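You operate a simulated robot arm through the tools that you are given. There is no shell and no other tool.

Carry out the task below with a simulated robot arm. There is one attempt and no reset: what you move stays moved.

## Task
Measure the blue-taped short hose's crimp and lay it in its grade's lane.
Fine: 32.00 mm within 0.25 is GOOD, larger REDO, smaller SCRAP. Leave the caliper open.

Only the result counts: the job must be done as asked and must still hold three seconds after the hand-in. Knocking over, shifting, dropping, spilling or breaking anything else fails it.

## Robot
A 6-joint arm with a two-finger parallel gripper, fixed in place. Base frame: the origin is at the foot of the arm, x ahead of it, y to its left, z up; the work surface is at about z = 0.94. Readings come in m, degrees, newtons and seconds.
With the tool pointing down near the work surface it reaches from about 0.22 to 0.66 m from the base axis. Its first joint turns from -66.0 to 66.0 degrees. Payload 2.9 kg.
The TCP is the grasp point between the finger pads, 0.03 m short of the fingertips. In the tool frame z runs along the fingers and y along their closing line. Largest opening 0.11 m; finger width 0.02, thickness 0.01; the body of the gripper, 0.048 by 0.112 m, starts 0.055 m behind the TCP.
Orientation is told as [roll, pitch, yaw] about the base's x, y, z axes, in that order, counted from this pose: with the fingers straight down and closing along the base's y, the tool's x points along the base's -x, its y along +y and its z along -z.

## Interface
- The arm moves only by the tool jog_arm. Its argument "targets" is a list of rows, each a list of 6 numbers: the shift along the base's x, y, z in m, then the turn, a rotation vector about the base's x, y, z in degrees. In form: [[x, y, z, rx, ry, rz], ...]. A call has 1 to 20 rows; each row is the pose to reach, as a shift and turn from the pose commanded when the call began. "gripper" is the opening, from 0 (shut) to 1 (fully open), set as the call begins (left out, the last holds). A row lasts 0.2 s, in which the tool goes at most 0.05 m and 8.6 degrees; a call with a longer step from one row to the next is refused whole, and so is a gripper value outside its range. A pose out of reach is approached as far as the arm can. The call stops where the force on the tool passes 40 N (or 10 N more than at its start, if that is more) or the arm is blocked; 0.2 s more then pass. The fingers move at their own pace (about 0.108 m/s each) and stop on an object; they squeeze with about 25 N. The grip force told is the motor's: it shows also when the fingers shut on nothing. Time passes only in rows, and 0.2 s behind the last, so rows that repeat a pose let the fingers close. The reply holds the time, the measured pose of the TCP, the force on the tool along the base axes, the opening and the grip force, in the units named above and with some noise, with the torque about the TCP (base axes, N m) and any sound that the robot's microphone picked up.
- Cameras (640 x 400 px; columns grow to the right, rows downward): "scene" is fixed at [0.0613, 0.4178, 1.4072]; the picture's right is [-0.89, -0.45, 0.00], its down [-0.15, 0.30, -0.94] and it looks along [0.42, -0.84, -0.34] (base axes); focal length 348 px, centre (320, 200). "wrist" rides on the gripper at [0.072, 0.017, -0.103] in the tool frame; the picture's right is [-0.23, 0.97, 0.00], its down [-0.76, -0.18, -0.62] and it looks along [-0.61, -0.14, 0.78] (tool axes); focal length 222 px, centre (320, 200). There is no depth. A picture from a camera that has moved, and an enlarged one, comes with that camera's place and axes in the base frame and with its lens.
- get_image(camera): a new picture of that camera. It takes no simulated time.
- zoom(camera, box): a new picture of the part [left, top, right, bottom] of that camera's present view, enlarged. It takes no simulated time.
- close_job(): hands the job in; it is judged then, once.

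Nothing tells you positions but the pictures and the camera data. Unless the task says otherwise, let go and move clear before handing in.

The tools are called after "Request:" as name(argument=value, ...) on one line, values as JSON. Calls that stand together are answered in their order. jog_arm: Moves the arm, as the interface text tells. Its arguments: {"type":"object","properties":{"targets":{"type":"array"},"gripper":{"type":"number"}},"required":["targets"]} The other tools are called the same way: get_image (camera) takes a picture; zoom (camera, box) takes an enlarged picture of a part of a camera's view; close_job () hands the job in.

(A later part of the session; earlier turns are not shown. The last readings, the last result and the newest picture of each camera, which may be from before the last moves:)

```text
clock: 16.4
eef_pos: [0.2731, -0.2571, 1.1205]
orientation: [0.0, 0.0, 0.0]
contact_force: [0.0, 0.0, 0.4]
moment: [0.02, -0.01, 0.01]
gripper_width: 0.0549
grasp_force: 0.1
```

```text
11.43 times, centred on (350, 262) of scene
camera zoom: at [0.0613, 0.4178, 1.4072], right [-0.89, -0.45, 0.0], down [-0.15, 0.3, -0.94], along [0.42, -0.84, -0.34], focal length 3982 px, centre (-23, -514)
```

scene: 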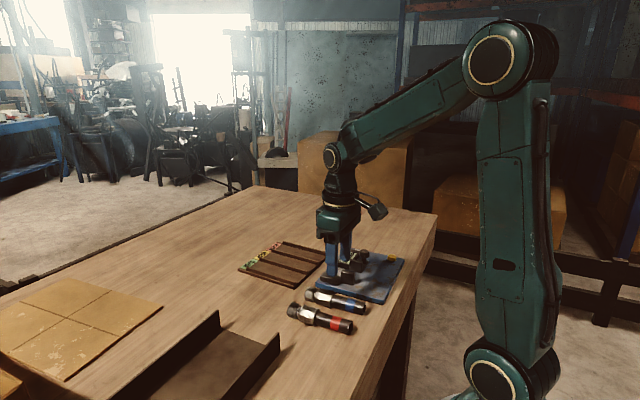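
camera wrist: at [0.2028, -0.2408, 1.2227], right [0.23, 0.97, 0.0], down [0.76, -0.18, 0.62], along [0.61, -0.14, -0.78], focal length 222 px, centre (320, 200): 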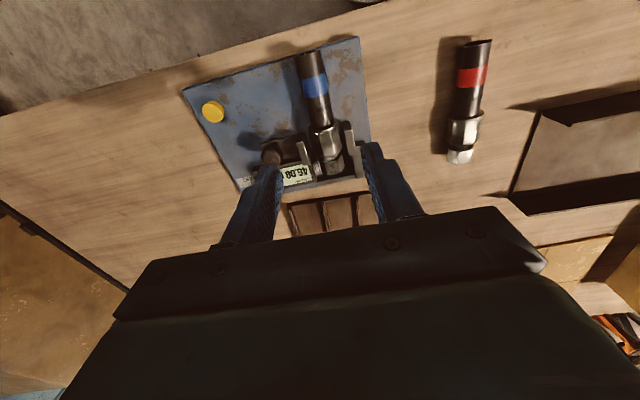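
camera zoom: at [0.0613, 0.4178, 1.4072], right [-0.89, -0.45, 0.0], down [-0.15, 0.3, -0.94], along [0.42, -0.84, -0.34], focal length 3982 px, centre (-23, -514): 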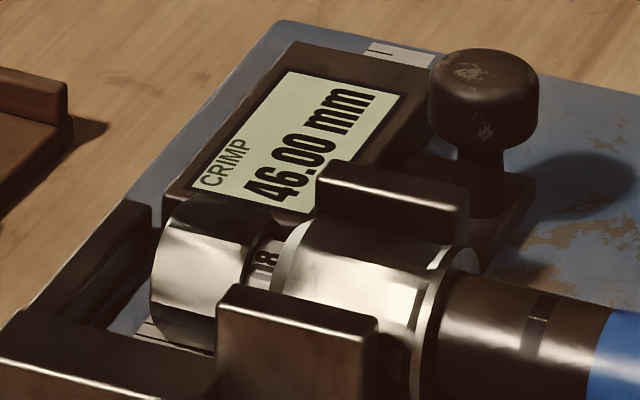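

The hose lies in the gap with clearance on both sides. Next I'll go above the slider's knob (about x 0.307, y -0.3215, top near z 0.994) to slide it shut.

Request:
jog_arm(targets=[[0.011, -0.0215, 0, 0, 0, 0], [0.022, -0.043, 0, 0, 0, 0], [0.033, -0.0645, 0, 0, 0, 0], [0.033, -0.0645, -0.03, 0, 0, 0], [0.033, -0.0645, -0.05, 0, 0, 0], [0.033, -0.0645, -0.05, 0, 0, 0]], gripper=0.36)

Request:
get_image(camera="wrist")

Request:
zoom(camera="scene", box=[310, 215, 410, 300])

```text
clock: 17.8
eef_pos: [0.3105, -0.3228, 1.0699]
orientation: [-0.1, 0.0, 0.0]
contact_force: [-0.3, 0.5, 0.1]
moment: [-0.02, 0.01, 0.02]
gripper_width: 0.0394
grasp_force: 0.1
```

```text
taken
camera wrist: at [0.2394, -0.3064, 1.1715], right [0.23, 0.97, 0.0], down [0.76, -0.18, 0.62], along [0.61, -0.14, -0.78], focal length 222 px, centre (320, 200)
```

wrist: 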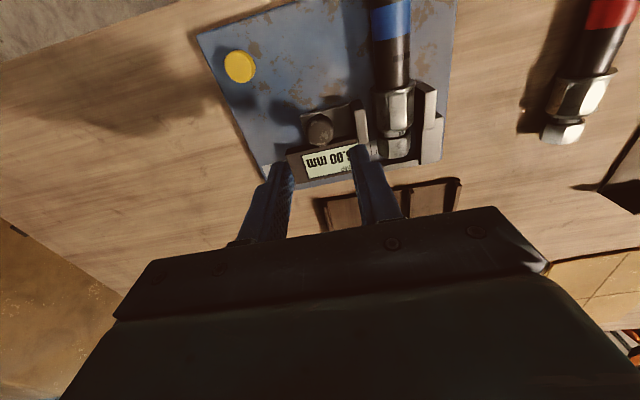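

```text
4.71 times, centred on (360, 258) of scene
camera zoom: at [0.0613, 0.4178, 1.4072], right [-0.89, -0.45, 0.0], down [-0.15, 0.3, -0.94], along [0.42, -0.84, -0.34], focal length 1640 px, centre (132, -71)
```

zoom: 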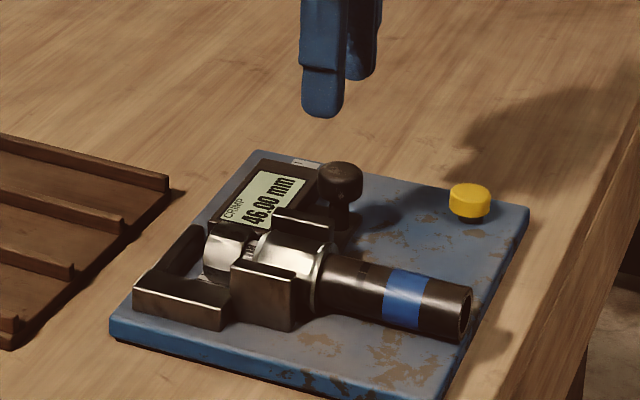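

Request:
zoom(camera="wrist", box=[270, 85, 400, 215])

```text
3.08 times, centred on (335, 150) of wrist
camera zoom: at [0.2394, -0.3064, 1.1715], right [0.23, 0.97, 0.0], down [0.76, -0.18, 0.62], along [0.61, -0.14, -0.78], focal length 684 px, centre (274, 354)
```

zoom: 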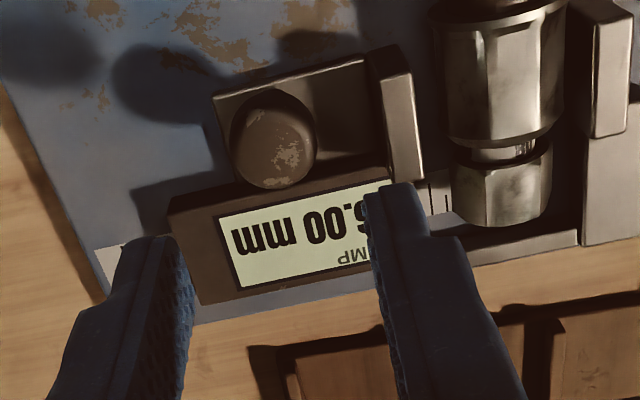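

The knob (24 mm wide, centre ≈ 0.3095, -0.3225) is right below the TCP. I'll narrow the fingers to 32 mm and descend so the fingertips straddle it.

Request:
jog_arm(targets=[[-0.0015, 0, 0, 0, 0, 0], [-0.0015, 0, -0.015, 0, 0, 0], [-0.0015, 0, -0.03, 0, 0, 0], [-0.0015, 0, -0.042, 0, 0, 0], [-0.0015, 0, -0.05, 0, 0, 0], [-0.0015, 0, -0.057, 0, 0, 0], [-0.0015, 0, -0.057, 0, 0, 0]], gripper=0.29)

Request:
get_image(camera="wrist")

Request:
zoom(camera="scene", box=[320, 230, 400, 290])

```text
clock: 19.4
eef_pos: [0.3083, -0.3226, 1.0122]
orientation: [0.0, 0.0, 0.0]
contact_force: [0.2, 0.0, 0.1]
moment: [-0.03, 0.0, 0.0]
gripper_width: 0.032
grasp_force: 0.0
```

```text
taken
camera wrist: at [0.2361, -0.3062, 1.1147], right [0.23, 0.97, 0.0], down [0.76, -0.18, 0.62], along [0.61, -0.14, -0.78], focal length 222 px, centre (320, 200)
```

wrist: 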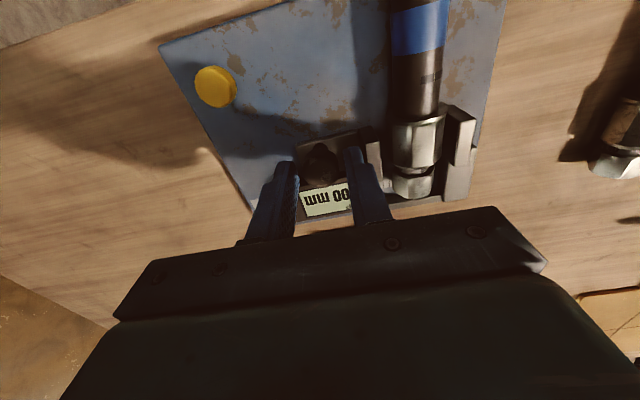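

```text
6.67 times, centred on (360, 260) of scene
camera zoom: at [0.0613, 0.4178, 1.4072], right [-0.89, -0.45, 0.0], down [-0.15, 0.3, -0.94], along [0.42, -0.84, -0.34], focal length 2323 px, centre (53, -200)
```

zoom: 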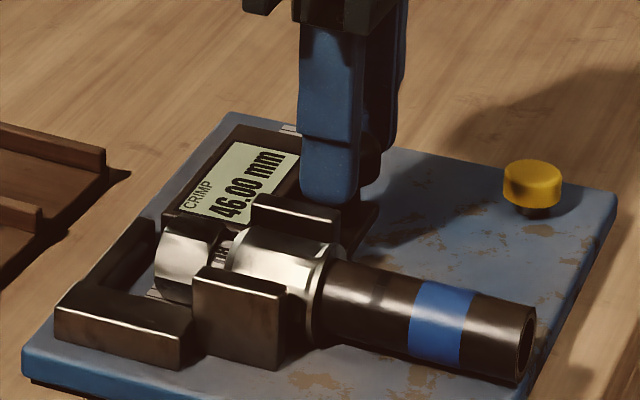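

Request:
jog_arm(targets=[[0, 0, 0, 0, 0, 0], [0, 0, 0, 0, 0, 0], [0, 0, 0, 0, 0, 0]], gripper=0.236)

Request:
zoom(camera="scene", box=[330, 240, 380, 280])

Request:
zoom(camera="wrist", box=[240, 110, 400, 220])

```text
clock: 20.2
eef_pos: [0.307, -0.3221, 1.0122]
orientation: [0.0, 0.1, 0.0]
contact_force: [0.5, 0.2, 0.8]
moment: [0.0, 0.01, -0.01]
gripper_width: 0.0259
grasp_force: 0.1
```

```text
10.00 times, centred on (355, 260) of scene
camera zoom: at [0.0613, 0.4178, 1.4072], right [-0.89, -0.45, 0.0], down [-0.15, 0.3, -0.94], along [0.42, -0.84, -0.34], focal length 3484 px, centre (-30, -400)
```

zoom: 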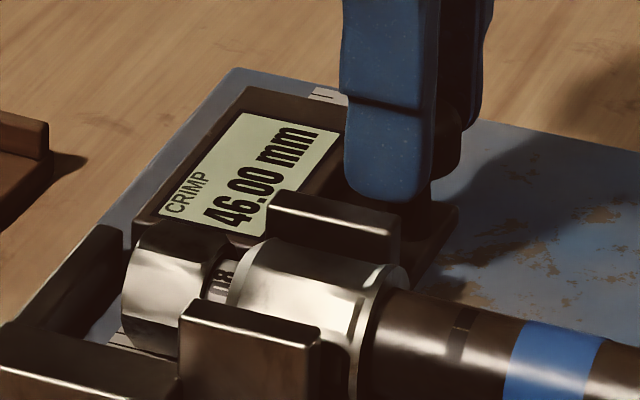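

```text
3.64 times, centred on (320, 165) of wrist
camera zoom: at [0.2361, -0.3062, 1.1149], right [0.23, 0.97, 0.0], down [0.76, -0.18, 0.62], along [0.61, -0.14, -0.78], focal length 808 px, centre (320, 327)
```

zoom: 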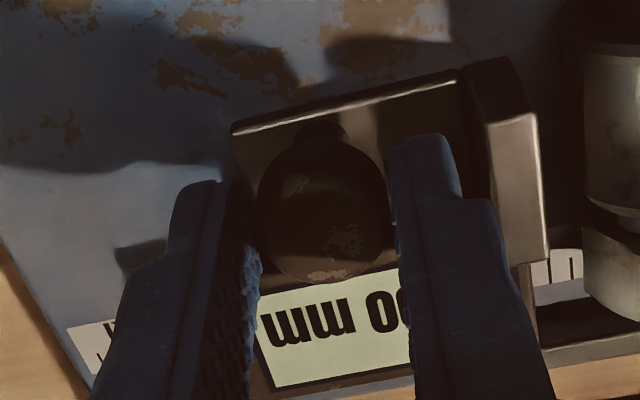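

The knob sits between the fingertips with about 1 mm play each side. I'll nudge +y slowly and watch the display and forces.

Request:
jog_arm(targets=[[0, 0.002, 0, 0, 0, 0], [0, 0.004, 0, 0, 0, 0], [0, 0.006, 0, 0, 0, 0], [0, 0.008, 0, 0, 0, 0], [0, 0.008, 0, 0, 0, 0]], gripper=0.236)

Request:
zoom(camera="scene", box=[330, 240, 380, 280])

```text
clock: 21.4
eef_pos: [0.3082, -0.3143, 1.0133]
orientation: [0.0, 0.1, 0.0]
contact_force: [-0.5, -0.8, -0.2]
moment: [-0.02, -0.01, 0.03]
gripper_width: 0.0263
grasp_force: 0.5
```

```text
10.00 times, centred on (355, 260) of scene
camera zoom: at [0.0613, 0.4177, 1.4072], right [-0.89, -0.45, 0.0], down [-0.15, 0.3, -0.94], along [0.42, -0.84, -0.34], focal length 3484 px, centre (-30, -400)
```

zoom: 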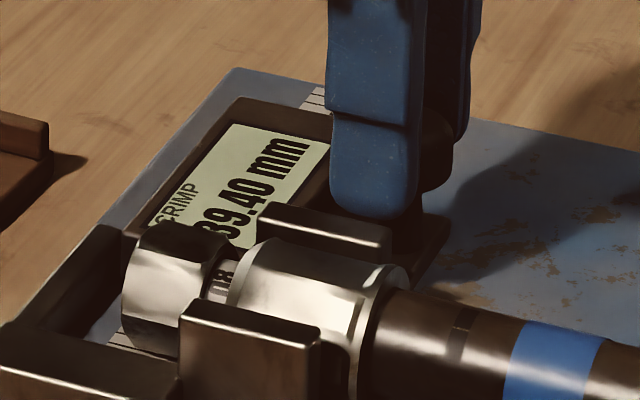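

The slider moves freely with almost no force; it reads 39.40. I'll continue closing in 1 mm steps.

Request:
jog_arm(targets=[[0, 0.001, 0, 0, 0, 0], [0, 0.002, 0, 0, 0, 0], [0, 0.003, 0, 0, 0, 0], [0, 0.004, 0, 0, 0, 0], [0, 0.005, 0, 0, 0, 0], [0, 0.005, 0, 0, 0, 0]], gripper=0.236)

Request:
zoom(camera="scene", box=[330, 240, 380, 280])

Request:
zoom(camera="wrist", box=[240, 110, 420, 220])

```text
clock: 22.8
eef_pos: [0.3074, -0.3082, 1.0127]
orientation: [0.0, -0.1, 0.0]
contact_force: [-0.2, -1.1, 0.8]
moment: [-0.05, 0.0, 0.0]
gripper_width: 0.0266
grasp_force: 1.2
```

```text
10.00 times, centred on (355, 260) of scene
camera zoom: at [0.0613, 0.4177, 1.4072], right [-0.89, -0.45, 0.0], down [-0.15, 0.3, -0.94], along [0.42, -0.84, -0.34], focal length 3484 px, centre (-30, -400)
```

zoom: 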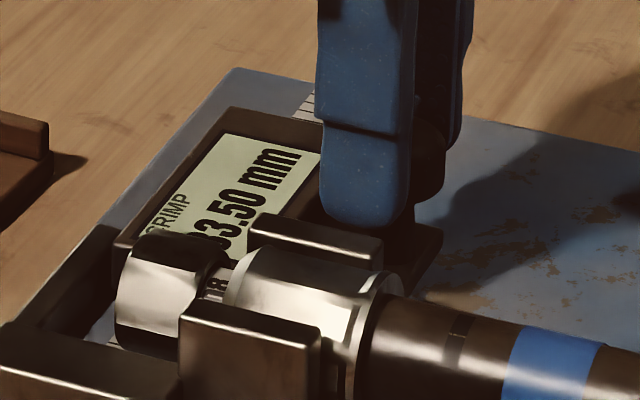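

```text
3.56 times, centred on (330, 165) of wrist
camera zoom: at [0.2368, -0.2919, 1.1153], right [0.23, 0.97, 0.0], down [0.76, -0.18, 0.62], along [0.61, -0.14, -0.78], focal length 790 px, centre (284, 324)
```

zoom: 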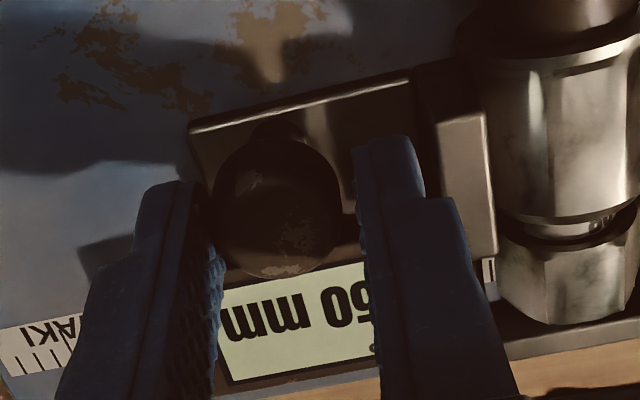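

It reads 33.50 with no clamping force yet. I'll continue in half-millimetre steps.

Request:
jog_arm(targets=[[0, 0.0005, 0, 0, 0, 0], [0, 0.001, 0, 0, 0, 0], [0, 0.001, 0, 0, 0, 0]], gripper=0.236)

Request:
zoom(camera="scene", box=[330, 240, 380, 280])

Request:
zoom(camera="wrist", box=[240, 110, 420, 220])

```text
clock: 23.6
eef_pos: [0.3083, -0.3076, 1.0133]
orientation: [0.0, 0.1, 0.0]
contact_force: [-0.5, -1.7, 0.4]
moment: [-0.04, 0.01, 0.04]
gripper_width: 0.0266
grasp_force: 0.6
```

```text
10.00 times, centred on (355, 260) of scene
camera zoom: at [0.0613, 0.4177, 1.4072], right [-0.89, -0.45, 0.0], down [-0.15, 0.3, -0.94], along [0.42, -0.84, -0.34], focal length 3484 px, centre (-30, -400)
```

zoom: 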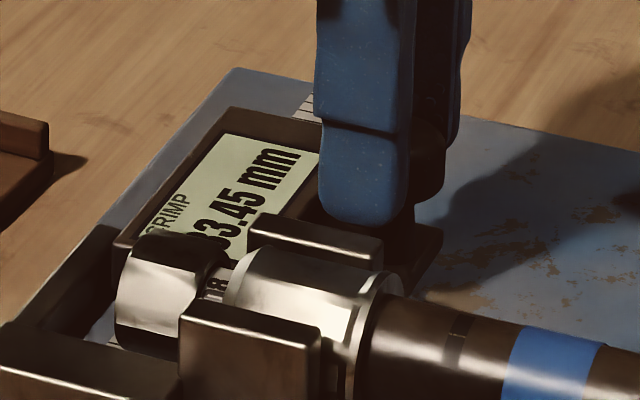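

```text
3.56 times, centred on (330, 165) of wrist
camera zoom: at [0.2372, -0.292, 1.1154], right [0.23, 0.97, 0.0], down [0.76, -0.18, 0.62], along [0.61, -0.14, -0.78], focal length 790 px, centre (284, 324)
```

zoom: 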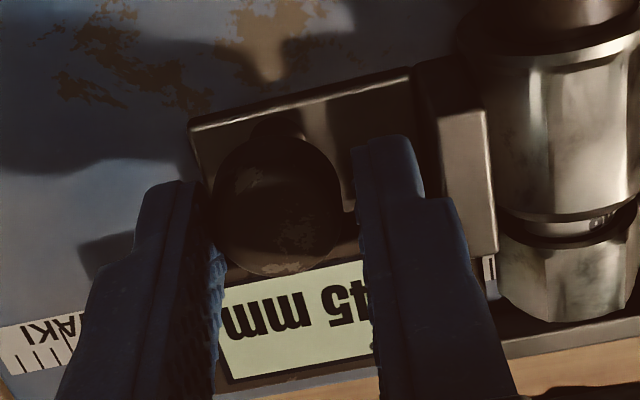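

Request:
jog_arm(targets=[[0, 0.0005, 0, 0, 0, 0], [0, 0.001, 0, 0, 0, 0], [0, 0.001, 0, 0, 0, 0]], gripper=0.236)

Request:
zoom(camera="scene", box=[330, 240, 380, 280])

```text
clock: 24.4
eef_pos: [0.3076, -0.3075, 1.0135]
orientation: [0.0, 0.1, 0.1]
contact_force: [0.1, -2.4, 1.0]
moment: [-0.08, -0.04, 0.02]
gripper_width: 0.0278
grasp_force: 1.0
```

```text
10.00 times, centred on (355, 260) of scene
camera zoom: at [0.0613, 0.4177, 1.4072], right [-0.89, -0.45, 0.0], down [-0.15, 0.3, -0.94], along [0.42, -0.84, -0.34], focal length 3484 px, centre (-30, -400)
```

zoom: 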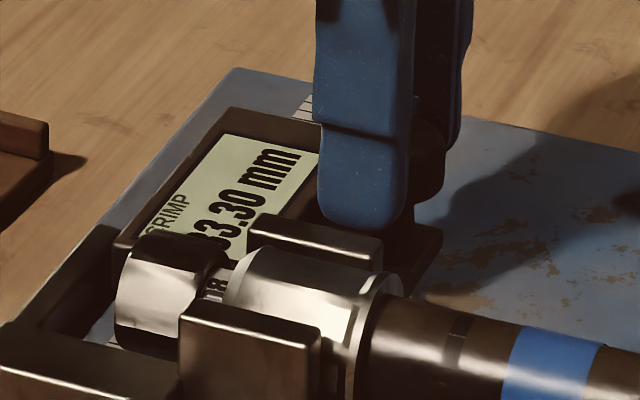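

Request:
zoom(camera="wrist", box=[320, 80, 480, 210])

Request:
zoom(camera="scene", box=[336, 256, 364, 278])

```text
3.08 times, centred on (400, 145) of wrist
camera zoom: at [0.2368, -0.2911, 1.115], right [0.23, 0.97, 0.0], down [0.76, -0.18, 0.62], along [0.61, -0.14, -0.78], focal length 684 px, centre (74, 369)
```

zoom: 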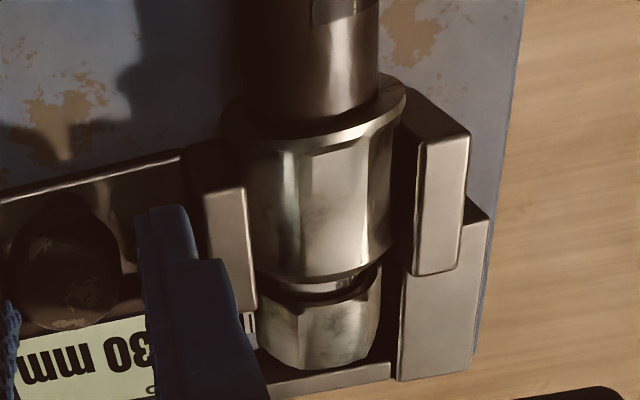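

```text
16.00 times, centred on (350, 267) of scene
camera zoom: at [0.0613, 0.4177, 1.4072], right [-0.89, -0.45, 0.0], down [-0.15, 0.3, -0.94], along [0.42, -0.84, -0.34], focal length 5575 px, centre (-160, -872)
```

zoom: 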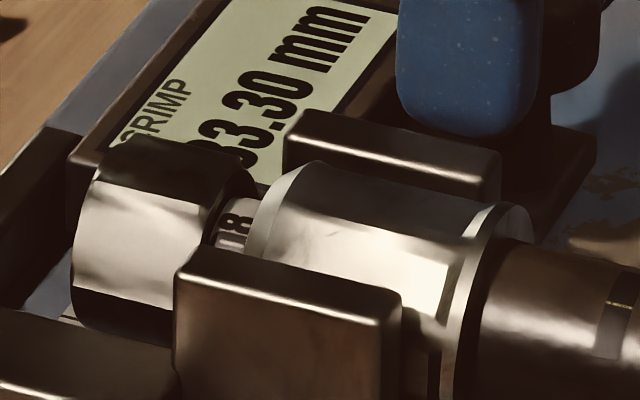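

The hose has reached the jaws but the soft finger position is giving way (33.30 at only 2.4 N), so it isn't squared up yet. I'll grip the knob firmly and keep pushing gently.

Request:
jog_arm(targets=[[0, 0, 0, 0, 0, 0], [0, 0, 0, 0, 0, 0], [0, 0, 0, 0, 0, 0]], gripper=0)

Request:
zoom(camera="scene", box=[330, 240, 380, 280])

```text
clock: 25.2
eef_pos: [0.3082, -0.3065, 1.0131]
orientation: [0.0, 0.1, -0.1]
contact_force: [0.4, -10.3, -0.3]
moment: [-0.3, -0.08, -0.04]
gripper_width: 0.0235
grasp_force: 25.4
```

```text
10.00 times, centred on (355, 260) of scene
camera zoom: at [0.0613, 0.4175, 1.4073], right [-0.89, -0.45, 0.0], down [-0.15, 0.3, -0.94], along [0.42, -0.84, -0.34], focal length 3484 px, centre (-30, -400)
```

zoom: 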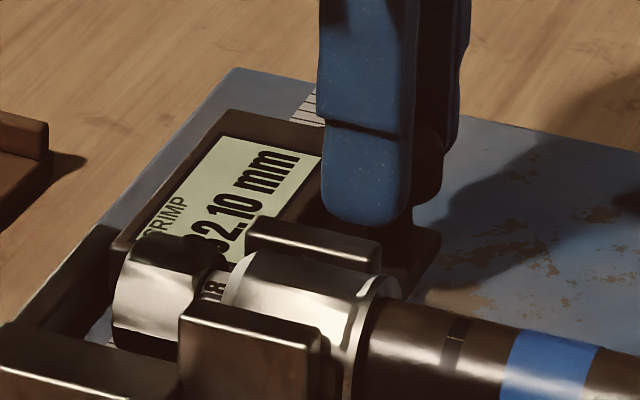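

It now reads 32.10 at about 10 N. I'll look closely at the fixed jaw and the alignment before pushing a little further to confirm the reading has levelled off.

Request:
zoom(camera="scene", box=[336, 256, 364, 278])

Request:
zoom(camera="wrist", box=[320, 80, 480, 210])

Request:
zoom(camera="scene", box=[310, 225, 410, 305])

```text
16.00 times, centred on (350, 267) of scene
camera zoom: at [0.0613, 0.4175, 1.4073], right [-0.89, -0.45, 0.0], down [-0.15, 0.3, -0.94], along [0.42, -0.84, -0.34], focal length 5575 px, centre (-160, -872)
```

zoom: 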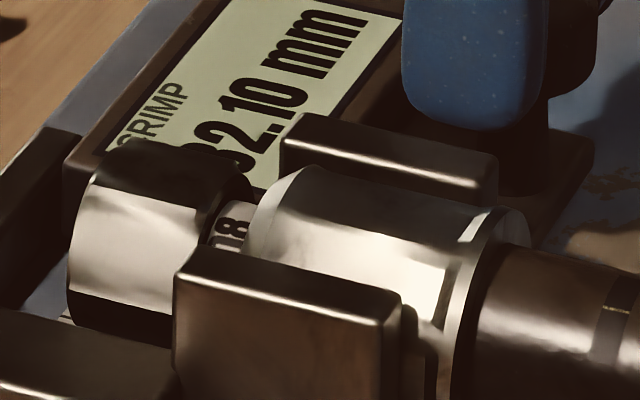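

```text
3.08 times, centred on (400, 145) of wrist
camera zoom: at [0.2368, -0.2915, 1.1149], right [0.23, 0.97, 0.0], down [0.76, -0.18, 0.62], along [0.61, -0.14, -0.78], focal length 684 px, centre (74, 369)
```

zoom: 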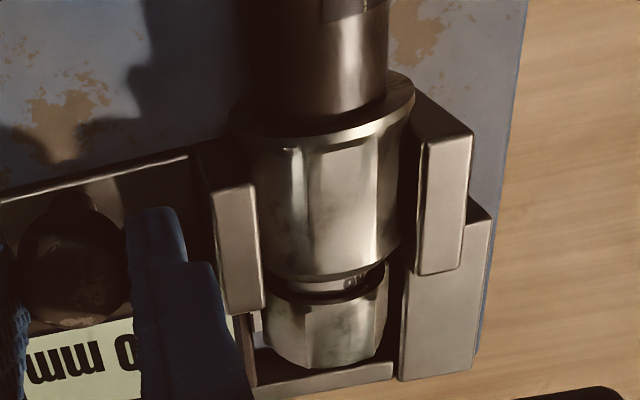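

```text
5.00 times, centred on (360, 265) of scene
camera zoom: at [0.0613, 0.4175, 1.4073], right [-0.89, -0.45, 0.0], down [-0.15, 0.3, -0.94], along [0.42, -0.84, -0.34], focal length 1742 px, centre (120, -125)
```

zoom: 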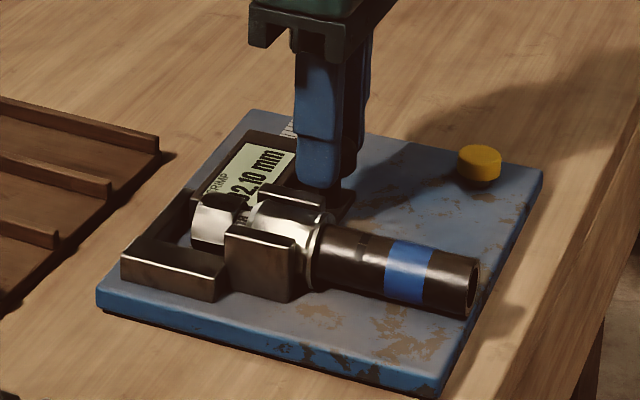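

Request:
jog_arm(targets=[[0, 0.0005, 0, 0, 0, 0], [0, 0.001, 0, 0, 0, 0], [0, 0.001, 0, 0, 0, 0], [0, 0.001, 0, 0, 0, 0]], gripper=0)

Request:
zoom(camera="scene", box=[336, 250, 372, 276])

Request:
zoom(camera="wrist", box=[320, 80, 480, 210])

```text
clock: 26.2
eef_pos: [0.3081, -0.3077, 1.0143]
orientation: [-0.3, -0.1, -0.2]
contact_force: [1.5, -27.2, 0.7]
moment: [-0.7, 0.34, -0.05]
gripper_width: 0.0236
grasp_force: 24.7
```

```text
15.38 times, centred on (354, 263) of scene
camera zoom: at [0.0615, 0.4169, 1.4074], right [-0.89, -0.45, 0.0], down [-0.15, 0.3, -0.94], along [0.42, -0.84, -0.34], focal length 5361 px, centre (-203, -769)
```

zoom: 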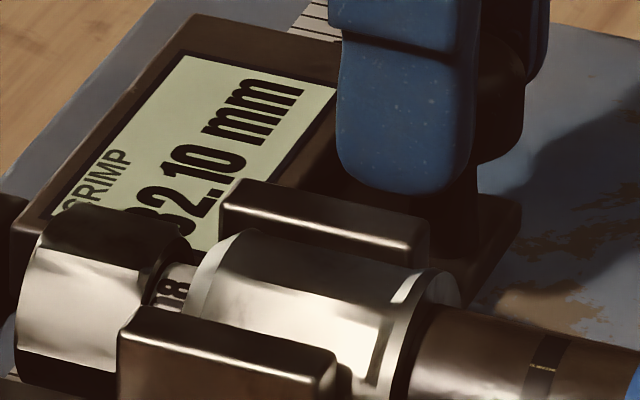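

```text
3.08 times, centred on (400, 145) of wrist
camera zoom: at [0.2366, -0.2909, 1.1148], right [0.23, 0.97, 0.0], down [0.76, -0.18, 0.63], along [0.61, -0.15, -0.78], focal length 684 px, centre (74, 369)
```

zoom: 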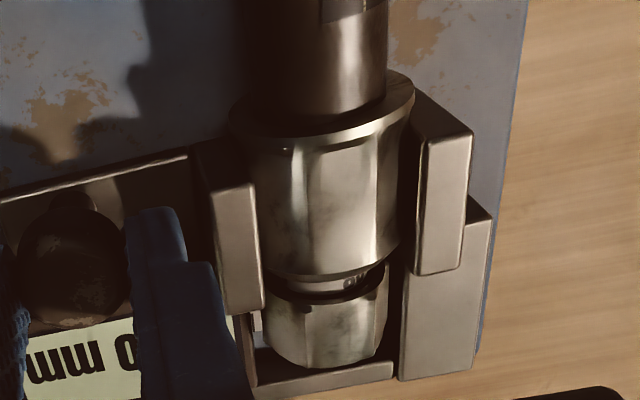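

The reading holds at 32.10 from 10 N to 27 N, so that's a real plateau. I'll ease off, open a few mm and re-close once to confirm it repeats.

Request:
jog_arm(targets=[[0, -0.001, 0, 0, 0, 0], [0, -0.002, 0, 0, 0, 0], [0, -0.004, 0, 0, 0, 0], [0, -0.005, 0, 0, 0, 0], [0, -0.005, 0, 0, 0, 0]], gripper=0)

Request:
zoom(camera="scene", box=[336, 250, 372, 276])

Request:
jog_arm(targets=[[0, 0.001, 0, 0, 0, 0], [0, 0.002, 0, 0, 0, 0], [0, 0.003, 0, 0, 0, 0], [0, 0.0035, 0, 0, 0, 0], [0, 0.0035, 0, 0, 0, 0]], gripper=0)

Request:
zoom(camera="scene", box=[336, 250, 372, 276])

```text
clock: 27.4
eef_pos: [0.3084, -0.3098, 1.013]
orientation: [0.1, 0.0, 0.1]
contact_force: [2.2, 0.1, 1.7]
moment: [0.16, 0.42, 0.09]
gripper_width: 0.0235
grasp_force: 25.0
```

```text
15.38 times, centred on (354, 263) of scene
camera zoom: at [0.0614, 0.4178, 1.4072], right [-0.89, -0.45, 0.0], down [-0.15, 0.3, -0.94], along [0.42, -0.84, -0.34], focal length 5361 px, centre (-203, -769)
```

zoom: 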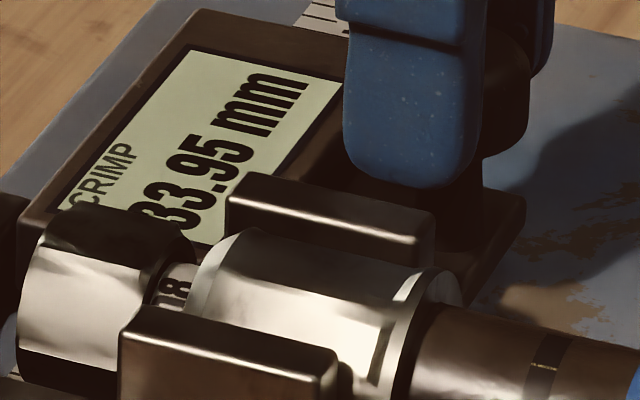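

```text
clock: 28.6
eef_pos: [0.3084, -0.3088, 1.0119]
orientation: [0.0, 0.0, -0.1]
contact_force: [-0.2, -1.7, -0.6]
moment: [-0.08, -0.07, 0.01]
gripper_width: 0.0235
grasp_force: 25.0
```

```text
15.38 times, centred on (354, 263) of scene
camera zoom: at [0.0614, 0.4176, 1.4072], right [-0.89, -0.45, 0.0], down [-0.15, 0.3, -0.94], along [0.42, -0.84, -0.34], focal length 5361 px, centre (-203, -769)
```

zoom: 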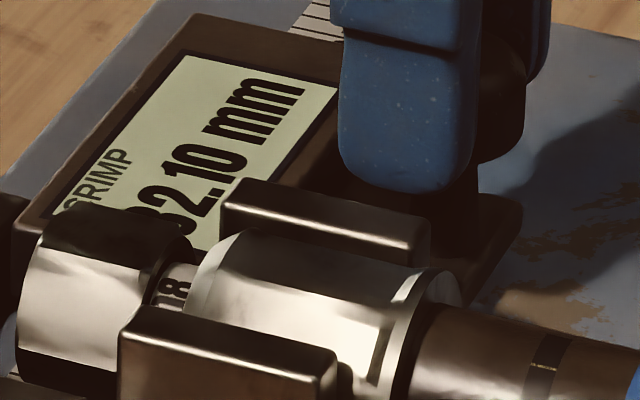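

It repeats at 32.10 even at light force. Now I'll open the slider back by about 13.9 mm.

Request:
jog_arm(targets=[[0, -0.003, 0, 0, 0, 0], [0, -0.006, 0, 0, 0, 0], [0, -0.009, 0, 0, 0, 0], [0, -0.012, 0, 0, 0, 0], [0, -0.0138, 0, 0, 0, 0], [0, -0.0138, 0, 0, 0, 0]], gripper=0)

Request:
zoom(camera="scene", box=[330, 235, 400, 285])

```text
clock: 30.0
eef_pos: [0.3089, -0.3214, 1.014]
orientation: [0.2, 0.1, 0.1]
contact_force: [2.4, 1.5, -0.1]
moment: [0.01, 0.3, 0.01]
gripper_width: 0.0235
grasp_force: 24.9
```

```text
8.00 times, centred on (365, 260) of scene
camera zoom: at [0.0616, 0.4176, 1.4072], right [-0.89, -0.45, 0.0], down [-0.15, 0.3, -0.94], along [0.42, -0.84, -0.34], focal length 2788 px, centre (-40, -280)
```

zoom: 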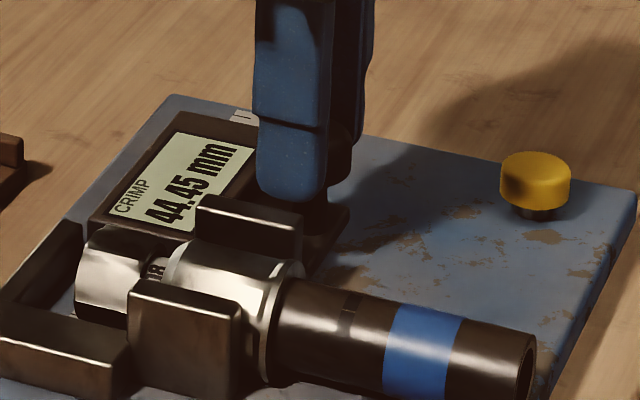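

Request:
jog_arm(targets=[[0, -0.001, 0, 0, 0, 0], [0, -0.0016, 0, 0, 0, 0], [0, -0.0016, 0, 0, 0, 0]], gripper=0)

Request:
zoom(camera="scene", box=[330, 235, 400, 285])

Request:
zoom(camera="scene", box=[380, 245, 405, 265])

```text
clock: 30.8
eef_pos: [0.3086, -0.3217, 1.0124]
orientation: [0.2, 0.1, 0.0]
contact_force: [0.5, 5.2, 1.0]
moment: [0.14, -0.15, -0.03]
gripper_width: 0.0234
grasp_force: 25.0
```

```text
8.00 times, centred on (365, 260) of scene
camera zoom: at [0.0615, 0.4177, 1.4072], right [-0.89, -0.45, 0.0], down [-0.15, 0.3, -0.94], along [0.42, -0.84, -0.34], focal length 2788 px, centre (-40, -280)
```

zoom: 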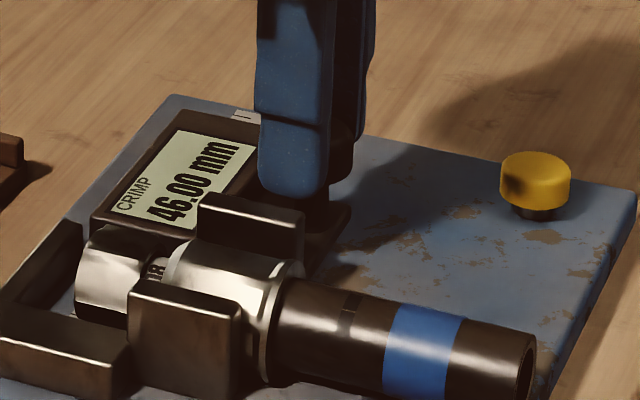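

```text
16.00 times, centred on (392, 255) of scene
camera zoom: at [0.0615, 0.4177, 1.4072], right [-0.89, -0.45, 0.0], down [-0.15, 0.3, -0.94], along [0.42, -0.84, -0.34], focal length 5575 px, centre (-840, -680)
```

zoom: 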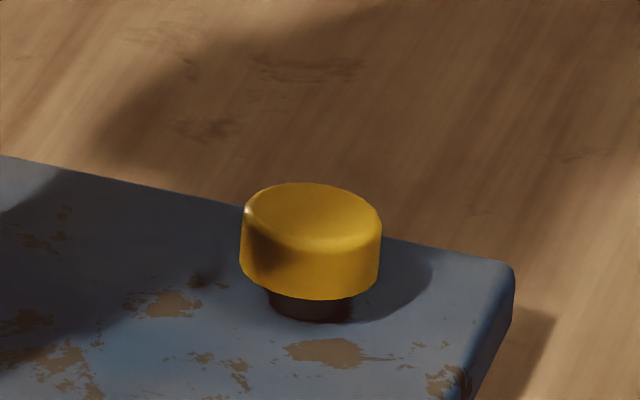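

The caliper is back at its open stop, 46.00. I'll let go of the knob and rise straight up.

Request:
jog_arm(targets=[[0, 0.0004, 0, 0, 0, 0], [0, 0.0004, 0, 0, 0, 0], [0, 0.0004, 0, 0, 0, 0]], gripper=0.29)

Request:
jog_arm(targets=[[0, 0, 0.015, 0, 0, 0], [0, 0, 0.04, 0, 0, 0], [0, 0, 0.07, 0, 0, 0], [0, 0, 0.11, 0, 0, 0], [0, 0, 0.11, 0, 0, 0]], gripper=0.29)

Request:
get_image(camera="wrist")

Request:
zoom(camera="scene", box=[310, 225, 410, 305])

```text
clock: 31.6
eef_pos: [0.3097, -0.3211, 1.0153]
orientation: [0.1, -0.1, -0.1]
contact_force: [0.3, -0.4, 0.0]
moment: [-0.02, 0.0, 0.01]
gripper_width: 0.0318
grasp_force: 0.2
```

```text
clock: 32.8
eef_pos: [0.3065, -0.3235, 1.1232]
orientation: [0.1, 0.0, -0.1]
contact_force: [0.2, 0.7, -0.3]
moment: [0.04, -0.02, -0.01]
gripper_width: 0.0318
grasp_force: 0.0
```

```text
taken
camera wrist: at [0.2358, -0.3073, 1.2249], right [0.23, 0.97, 0.0], down [0.76, -0.18, 0.62], along [0.61, -0.14, -0.78], focal length 222 px, centre (320, 200)
```

wrist: 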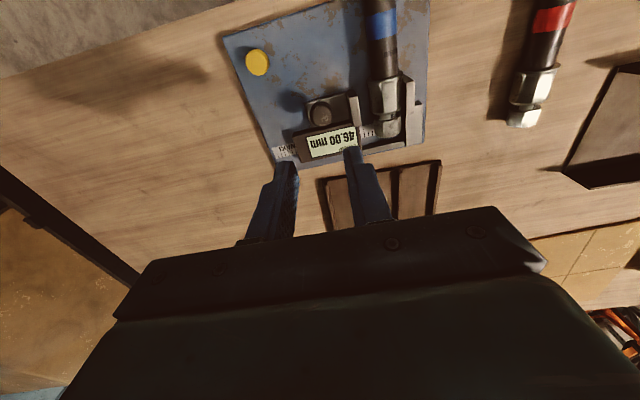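

```text
5.00 times, centred on (360, 265) of scene
camera zoom: at [0.0613, 0.4178, 1.4072], right [-0.89, -0.45, 0.0], down [-0.15, 0.3, -0.94], along [0.42, -0.84, -0.34], focal length 1742 px, centre (120, -125)
```

zoom: 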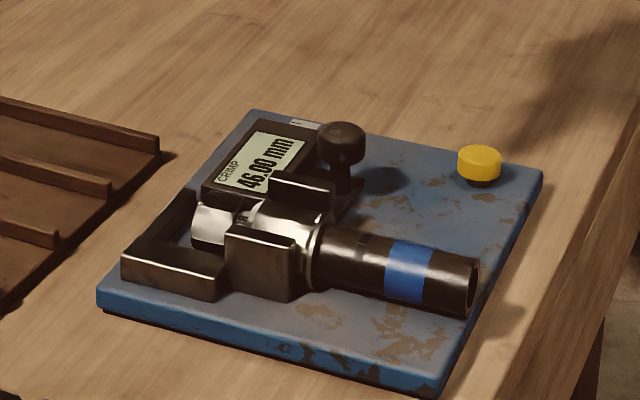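

The hose rests against the fixed jaw and the caliper shows 46.00. Before picking it up I'll get a better look at the tray lanes and rib heights.

Request:
jog_arm(targets=[[0.02, 0.012, 0.02, 0, 0, 0], [0.045, 0.025, 0.04, 0, 0, 0], [0.07, 0.04, 0.06, 0, 0, 0], [0.093, 0.053, 0.077, 0, 0, 0], [0.093, 0.053, 0.077, 0, 0, 0]], gripper=1)

Request:
get_image(camera="wrist")

Request:
zoom(camera="scene", box=[235, 235, 335, 295])

```text
clock: 34.0
eef_pos: [0.405, -0.2666, 1.1966]
orientation: [0.1, 0.0, 0.0]
contact_force: [-1.2, -0.5, 0.0]
moment: [-0.02, -0.02, -0.01]
gripper_width: 0.11
grasp_force: 0.0
```

```text
taken
camera wrist: at [0.333, -0.2509, 1.2994], right [0.23, 0.97, 0.0], down [0.76, -0.18, 0.62], along [0.61, -0.14, -0.78], focal length 222 px, centre (320, 200)
```

wrist: 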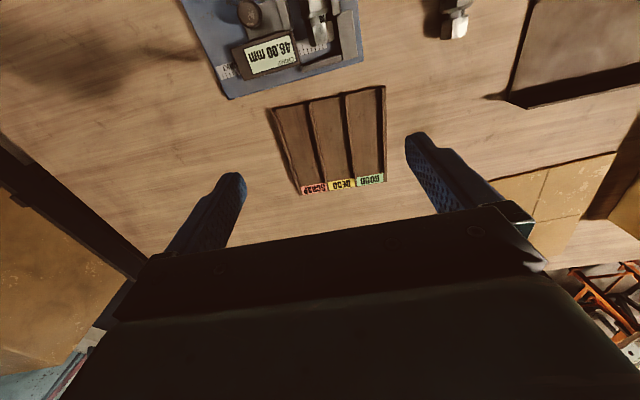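

```text
6.40 times, centred on (285, 265) of scene
camera zoom: at [0.0613, 0.4178, 1.4072], right [-0.89, -0.45, 0.0], down [-0.15, 0.3, -0.94], along [0.42, -0.84, -0.34], focal length 2230 px, centre (544, -216)
```

zoom: 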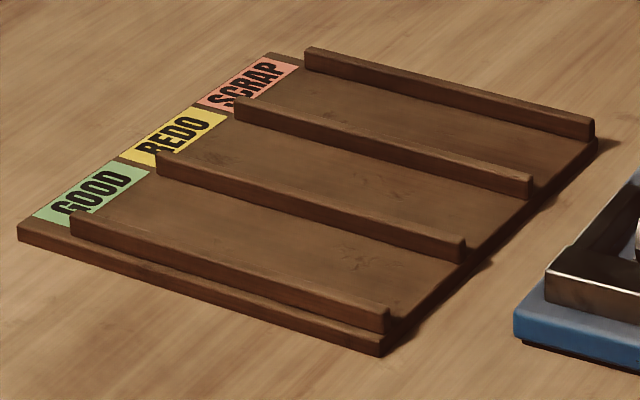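

Request:
zoom(camera="wrist", box=[260, 75, 400, 205])

Request:
zoom(camera="scene", box=[265, 250, 310, 295])

```text
3.08 times, centred on (330, 140) of wrist
camera zoom: at [0.333, -0.2509, 1.2994], right [0.23, 0.97, 0.0], down [0.76, -0.18, 0.62], along [0.61, -0.14, -0.78], focal length 684 px, centre (289, 385)
```

zoom: 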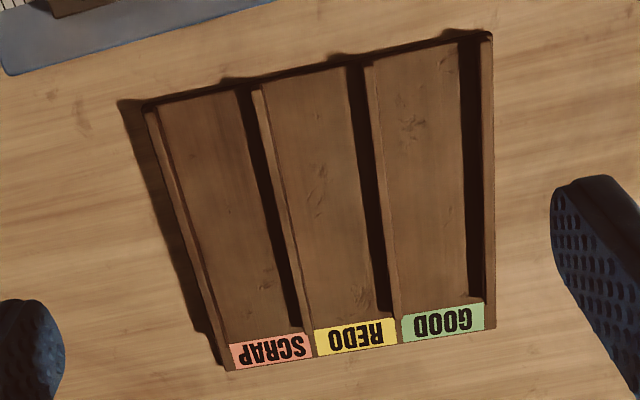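

```text
8.89 times, centred on (288, 272) of scene
camera zoom: at [0.0613, 0.4178, 1.4072], right [-0.89, -0.45, 0.0], down [-0.15, 0.3, -0.94], along [0.42, -0.84, -0.34], focal length 3097 px, centre (609, -444)
```

zoom: 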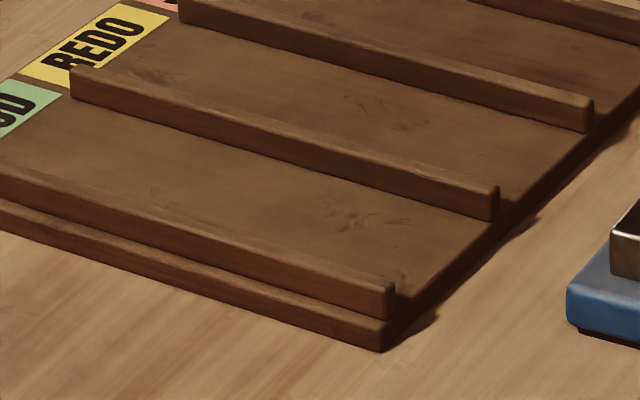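

The GOOD lane runs roughly along x (yaw about -2°), with ribs at y ≈ -0.231 and -0.178 and rib tops about 9 mm above the floor. So I need to regrip the hose a little higher, to let the fingers clear the ribs. Going back above the hose now.

Request:
jog_arm(targets=[[-0.03, 0.004, -0.01, 0, 0, 0], [-0.06, 0.008, -0.03, 0, 0, 0], [-0.09, 0.011, -0.05, 0, 0, 0], [-0.115, 0.015, -0.07, 0, 0, 0], [-0.13, 0.015, -0.1, 0, 0, 0], [-0.13, 0.015, -0.1, 0, 0, 0]], gripper=0.5)

Request:
get_image(camera="wrist")

Request:
zoom(camera="wrist", box=[240, 50, 420, 210])

```text
clock: 35.4
eef_pos: [0.2707, -0.2555, 1.0976]
orientation: [0.0, 0.0, -0.1]
contact_force: [-0.5, 0.3, 0.0]
moment: [-0.01, -0.03, -0.02]
gripper_width: 0.0548
grasp_force: 0.0
```

```text
taken
camera wrist: at [0.1988, -0.2392, 1.1998], right [0.23, 0.97, 0.0], down [0.76, -0.18, 0.62], along [0.61, -0.14, -0.78], focal length 222 px, centre (320, 200)
```

wrist: 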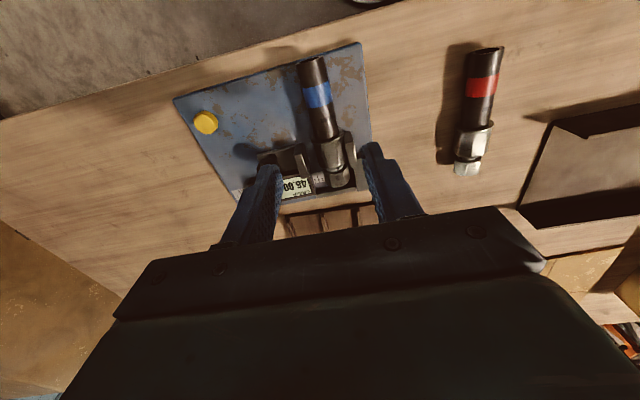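

```text
2.50 times, centred on (330, 130) of wrist
camera zoom: at [0.1988, -0.2392, 1.1998], right [0.23, 0.97, 0.0], down [0.76, -0.18, 0.62], along [0.61, -0.14, -0.78], focal length 555 px, centre (295, 375)
```

zoom: 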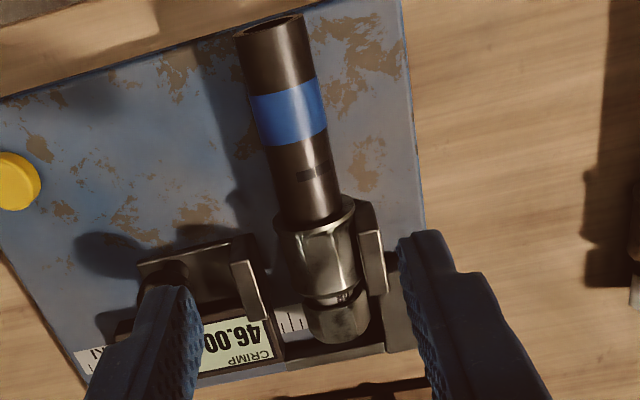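

The hose axis is now at y ≈ -0.253 with the flange at x ≈ 0.294. I'll shift over it and descend to z ≈ 0.996, about 5 mm higher on the hose than before.

Request:
jog_arm(targets=[[0.006, 0.0025, 0, 0, 0, 0], [0.006, 0.0025, -0.025, 0, 0, 0], [0.006, 0.0025, -0.05, 0, 0, 0], [0.006, 0.0025, -0.075, 0, 0, 0], [0.006, 0.0025, -0.092, 0, 0, 0], [0.006, 0.0025, -0.102, 0, 0, 0], [0.006, 0.0025, -0.102, 0, 0, 0]], gripper=0.5)

Request:
get_image(camera="wrist")

Request:
zoom(camera="scene", box=[310, 225, 410, 305])

```text
clock: 37.0
eef_pos: [0.2773, -0.2538, 0.997]
orientation: [0.0, 0.0, 0.0]
contact_force: [0.1, -0.9, -0.5]
moment: [0.01, 0.0, -0.02]
gripper_width: 0.0551
grasp_force: 0.0
```

```text
taken
camera wrist: at [0.2054, -0.2365, 1.0978], right [0.23, 0.97, 0.0], down [0.76, -0.18, 0.62], along [0.61, -0.14, -0.78], focal length 222 px, centre (320, 200)
```

wrist: 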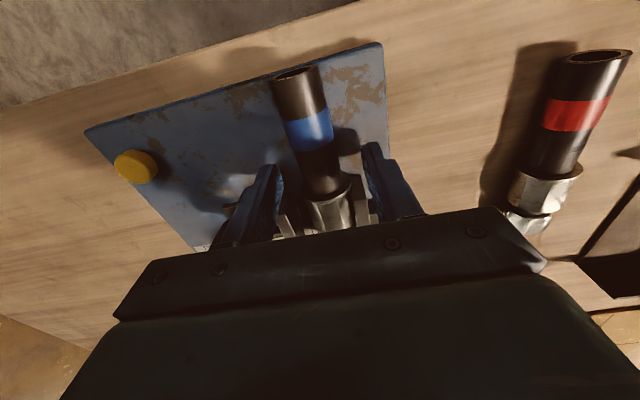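

```text
5.00 times, centred on (360, 265) of scene
camera zoom: at [0.0613, 0.4178, 1.4072], right [-0.89, -0.45, 0.0], down [-0.15, 0.3, -0.94], along [0.42, -0.84, -0.34], focal length 1742 px, centre (120, -125)
```

zoom: 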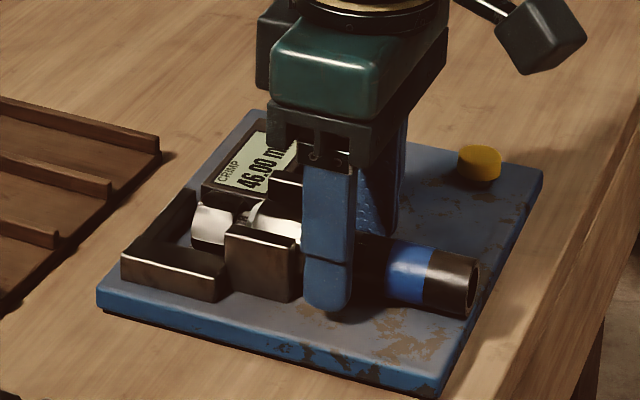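

Fingers straddle the rubber behind the flange, clear of the jaws. Closing now.

Request:
jog_arm(targets=[[0, 0, 0, 0, 0, 0], [0, 0, 0, 0, 0, 0], [0, 0, 0, 0, 0, 0], [0, 0, 0, 0, 0, 0]], gripper=0)

Request:
zoom(camera="wrist", box=[220, 50, 420, 240])

```text
clock: 38.0
eef_pos: [0.277, -0.2529, 0.9969]
orientation: [0.0, 0.0, 0.0]
contact_force: [-0.4, 0.4, -0.5]
moment: [0.0, 0.03, 0.01]
gripper_width: 0.0237
grasp_force: 25.1
```

```text
2.11 times, centred on (320, 145) of wrist
camera zoom: at [0.2053, -0.2366, 1.0979], right [0.23, 0.97, 0.0], down [0.76, -0.18, 0.62], along [0.61, -0.14, -0.78], focal length 468 px, centre (320, 316)
```

zoom: 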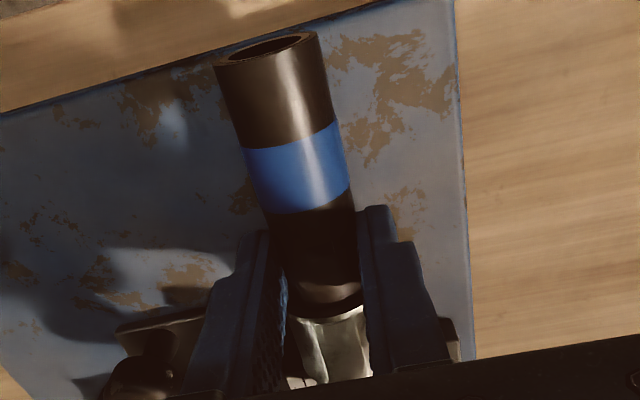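

Gripped at full diameter (23.7 mm). I'll lift straight up slowly, watching for any side force from the jaws.

Request:
jog_arm(targets=[[0, 0, 0.005, 0, 0, 0], [0, 0, 0.01, 0, 0, 0], [0, 0, 0.02, 0, 0, 0], [0, 0, 0.035, 0, 0, 0], [0, 0, 0.055, 0, 0, 0], [0, 0, 0.075, 0, 0, 0], [0, 0, 0.075, 0, 0, 0]], gripper=0)

Request:
get_image(camera="wrist")

Request:
zoom(camera="scene", box=[290, 205, 410, 305])

```text
clock: 39.6
eef_pos: [0.2781, -0.2528, 1.0728]
orientation: [0.0, 0.1, 0.0]
contact_force: [-0.2, -0.4, -2.7]
moment: [0.02, 0.1, -0.01]
gripper_width: 0.0235
grasp_force: 24.8
```

```text
taken
camera wrist: at [0.206, -0.2367, 1.1744], right [0.23, 0.97, 0.0], down [0.76, -0.18, 0.62], along [0.61, -0.14, -0.78], focal length 222 px, centre (320, 200)
```

wrist: 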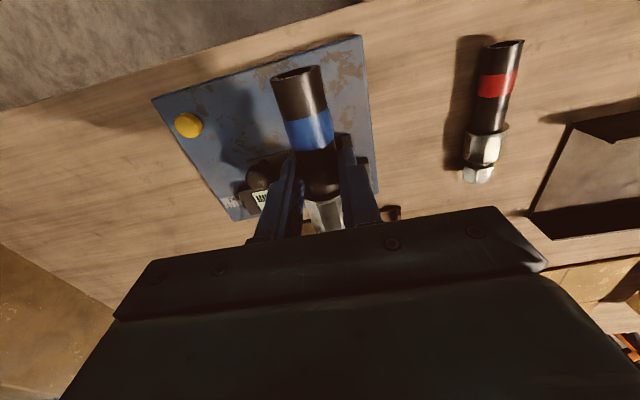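

```text
4.00 times, centred on (350, 255) of scene
camera zoom: at [0.0614, 0.4177, 1.4072], right [-0.89, -0.45, 0.0], down [-0.15, 0.3, -0.94], along [0.42, -0.84, -0.34], focal length 1394 px, centre (200, -20)
```

zoom: 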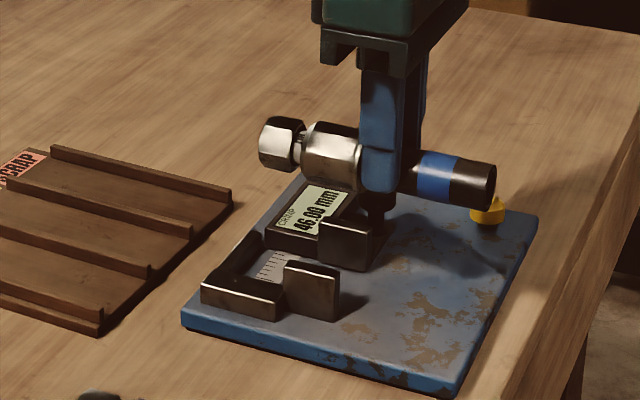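

The hose is level and the caliper is still open at 46.00. 32.10 mm is within 32.00 ± 0.25, so GOOD is the tentative lane. I'll carry the hose over the GOOD lane with a -2° yaw.

Request:
jog_arm(targets=[[0.04, 0.009, 0.0, 0, 0, 0], [0.08, 0.018, 0.0, 0, 0, 0], [0.12, 0.027, 0.0, 0, 0, -0.7], [0.16, 0.036, 0.0, 0, 0, -1.4], [0.2035, 0.0458, 0.0, 0, 0, -2], [0.2035, 0.0458, 0.0, 0, 0, -2], [0.2035, 0.0458, 0.0, 0, 0, -2]], gripper=0)

Request:
get_image(camera="wrist")

Request:
zoom(camera="scene", box=[220, 195, 350, 305])

```text
clock: 41.2
eef_pos: [0.4815, -0.2075, 1.0749]
orientation: [0.1, 0.1, -1.9]
contact_force: [0.8, 0.2, -2.5]
moment: [-0.02, 0.05, 0.04]
gripper_width: 0.0237
grasp_force: 25.2
```

```text
taken
camera wrist: at [0.4107, -0.1893, 1.1766], right [0.26, 0.97, 0.0], down [0.75, -0.2, 0.62], along [0.6, -0.16, -0.78], focal length 222 px, centre (320, 200)
```

wrist: 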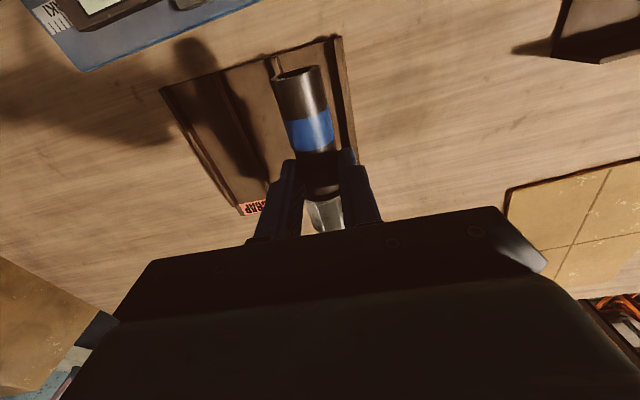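

```text
3.64 times, centred on (285, 250) of scene
camera zoom: at [0.0614, 0.4178, 1.4072], right [-0.89, -0.45, 0.0], down [-0.15, 0.3, -0.94], along [0.42, -0.84, -0.34], focal length 1267 px, centre (447, 18)
```

zoom: 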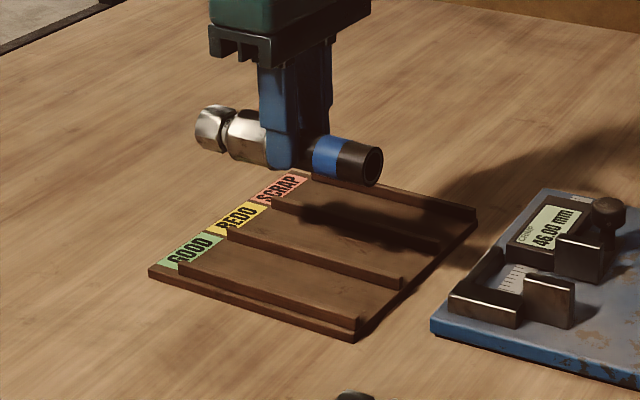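

Request:
zoom(camera="wrist", box=[220, 25, 390, 235])

```text
1.90 times, centred on (305, 130) of wrist
camera zoom: at [0.4107, -0.1893, 1.1766], right [0.26, 0.97, 0.0], down [0.75, -0.2, 0.62], along [0.6, -0.16, -0.78], focal length 423 px, centre (349, 333)
```

zoom: 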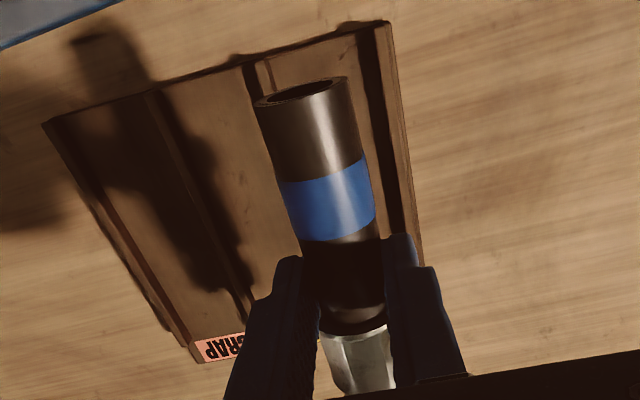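

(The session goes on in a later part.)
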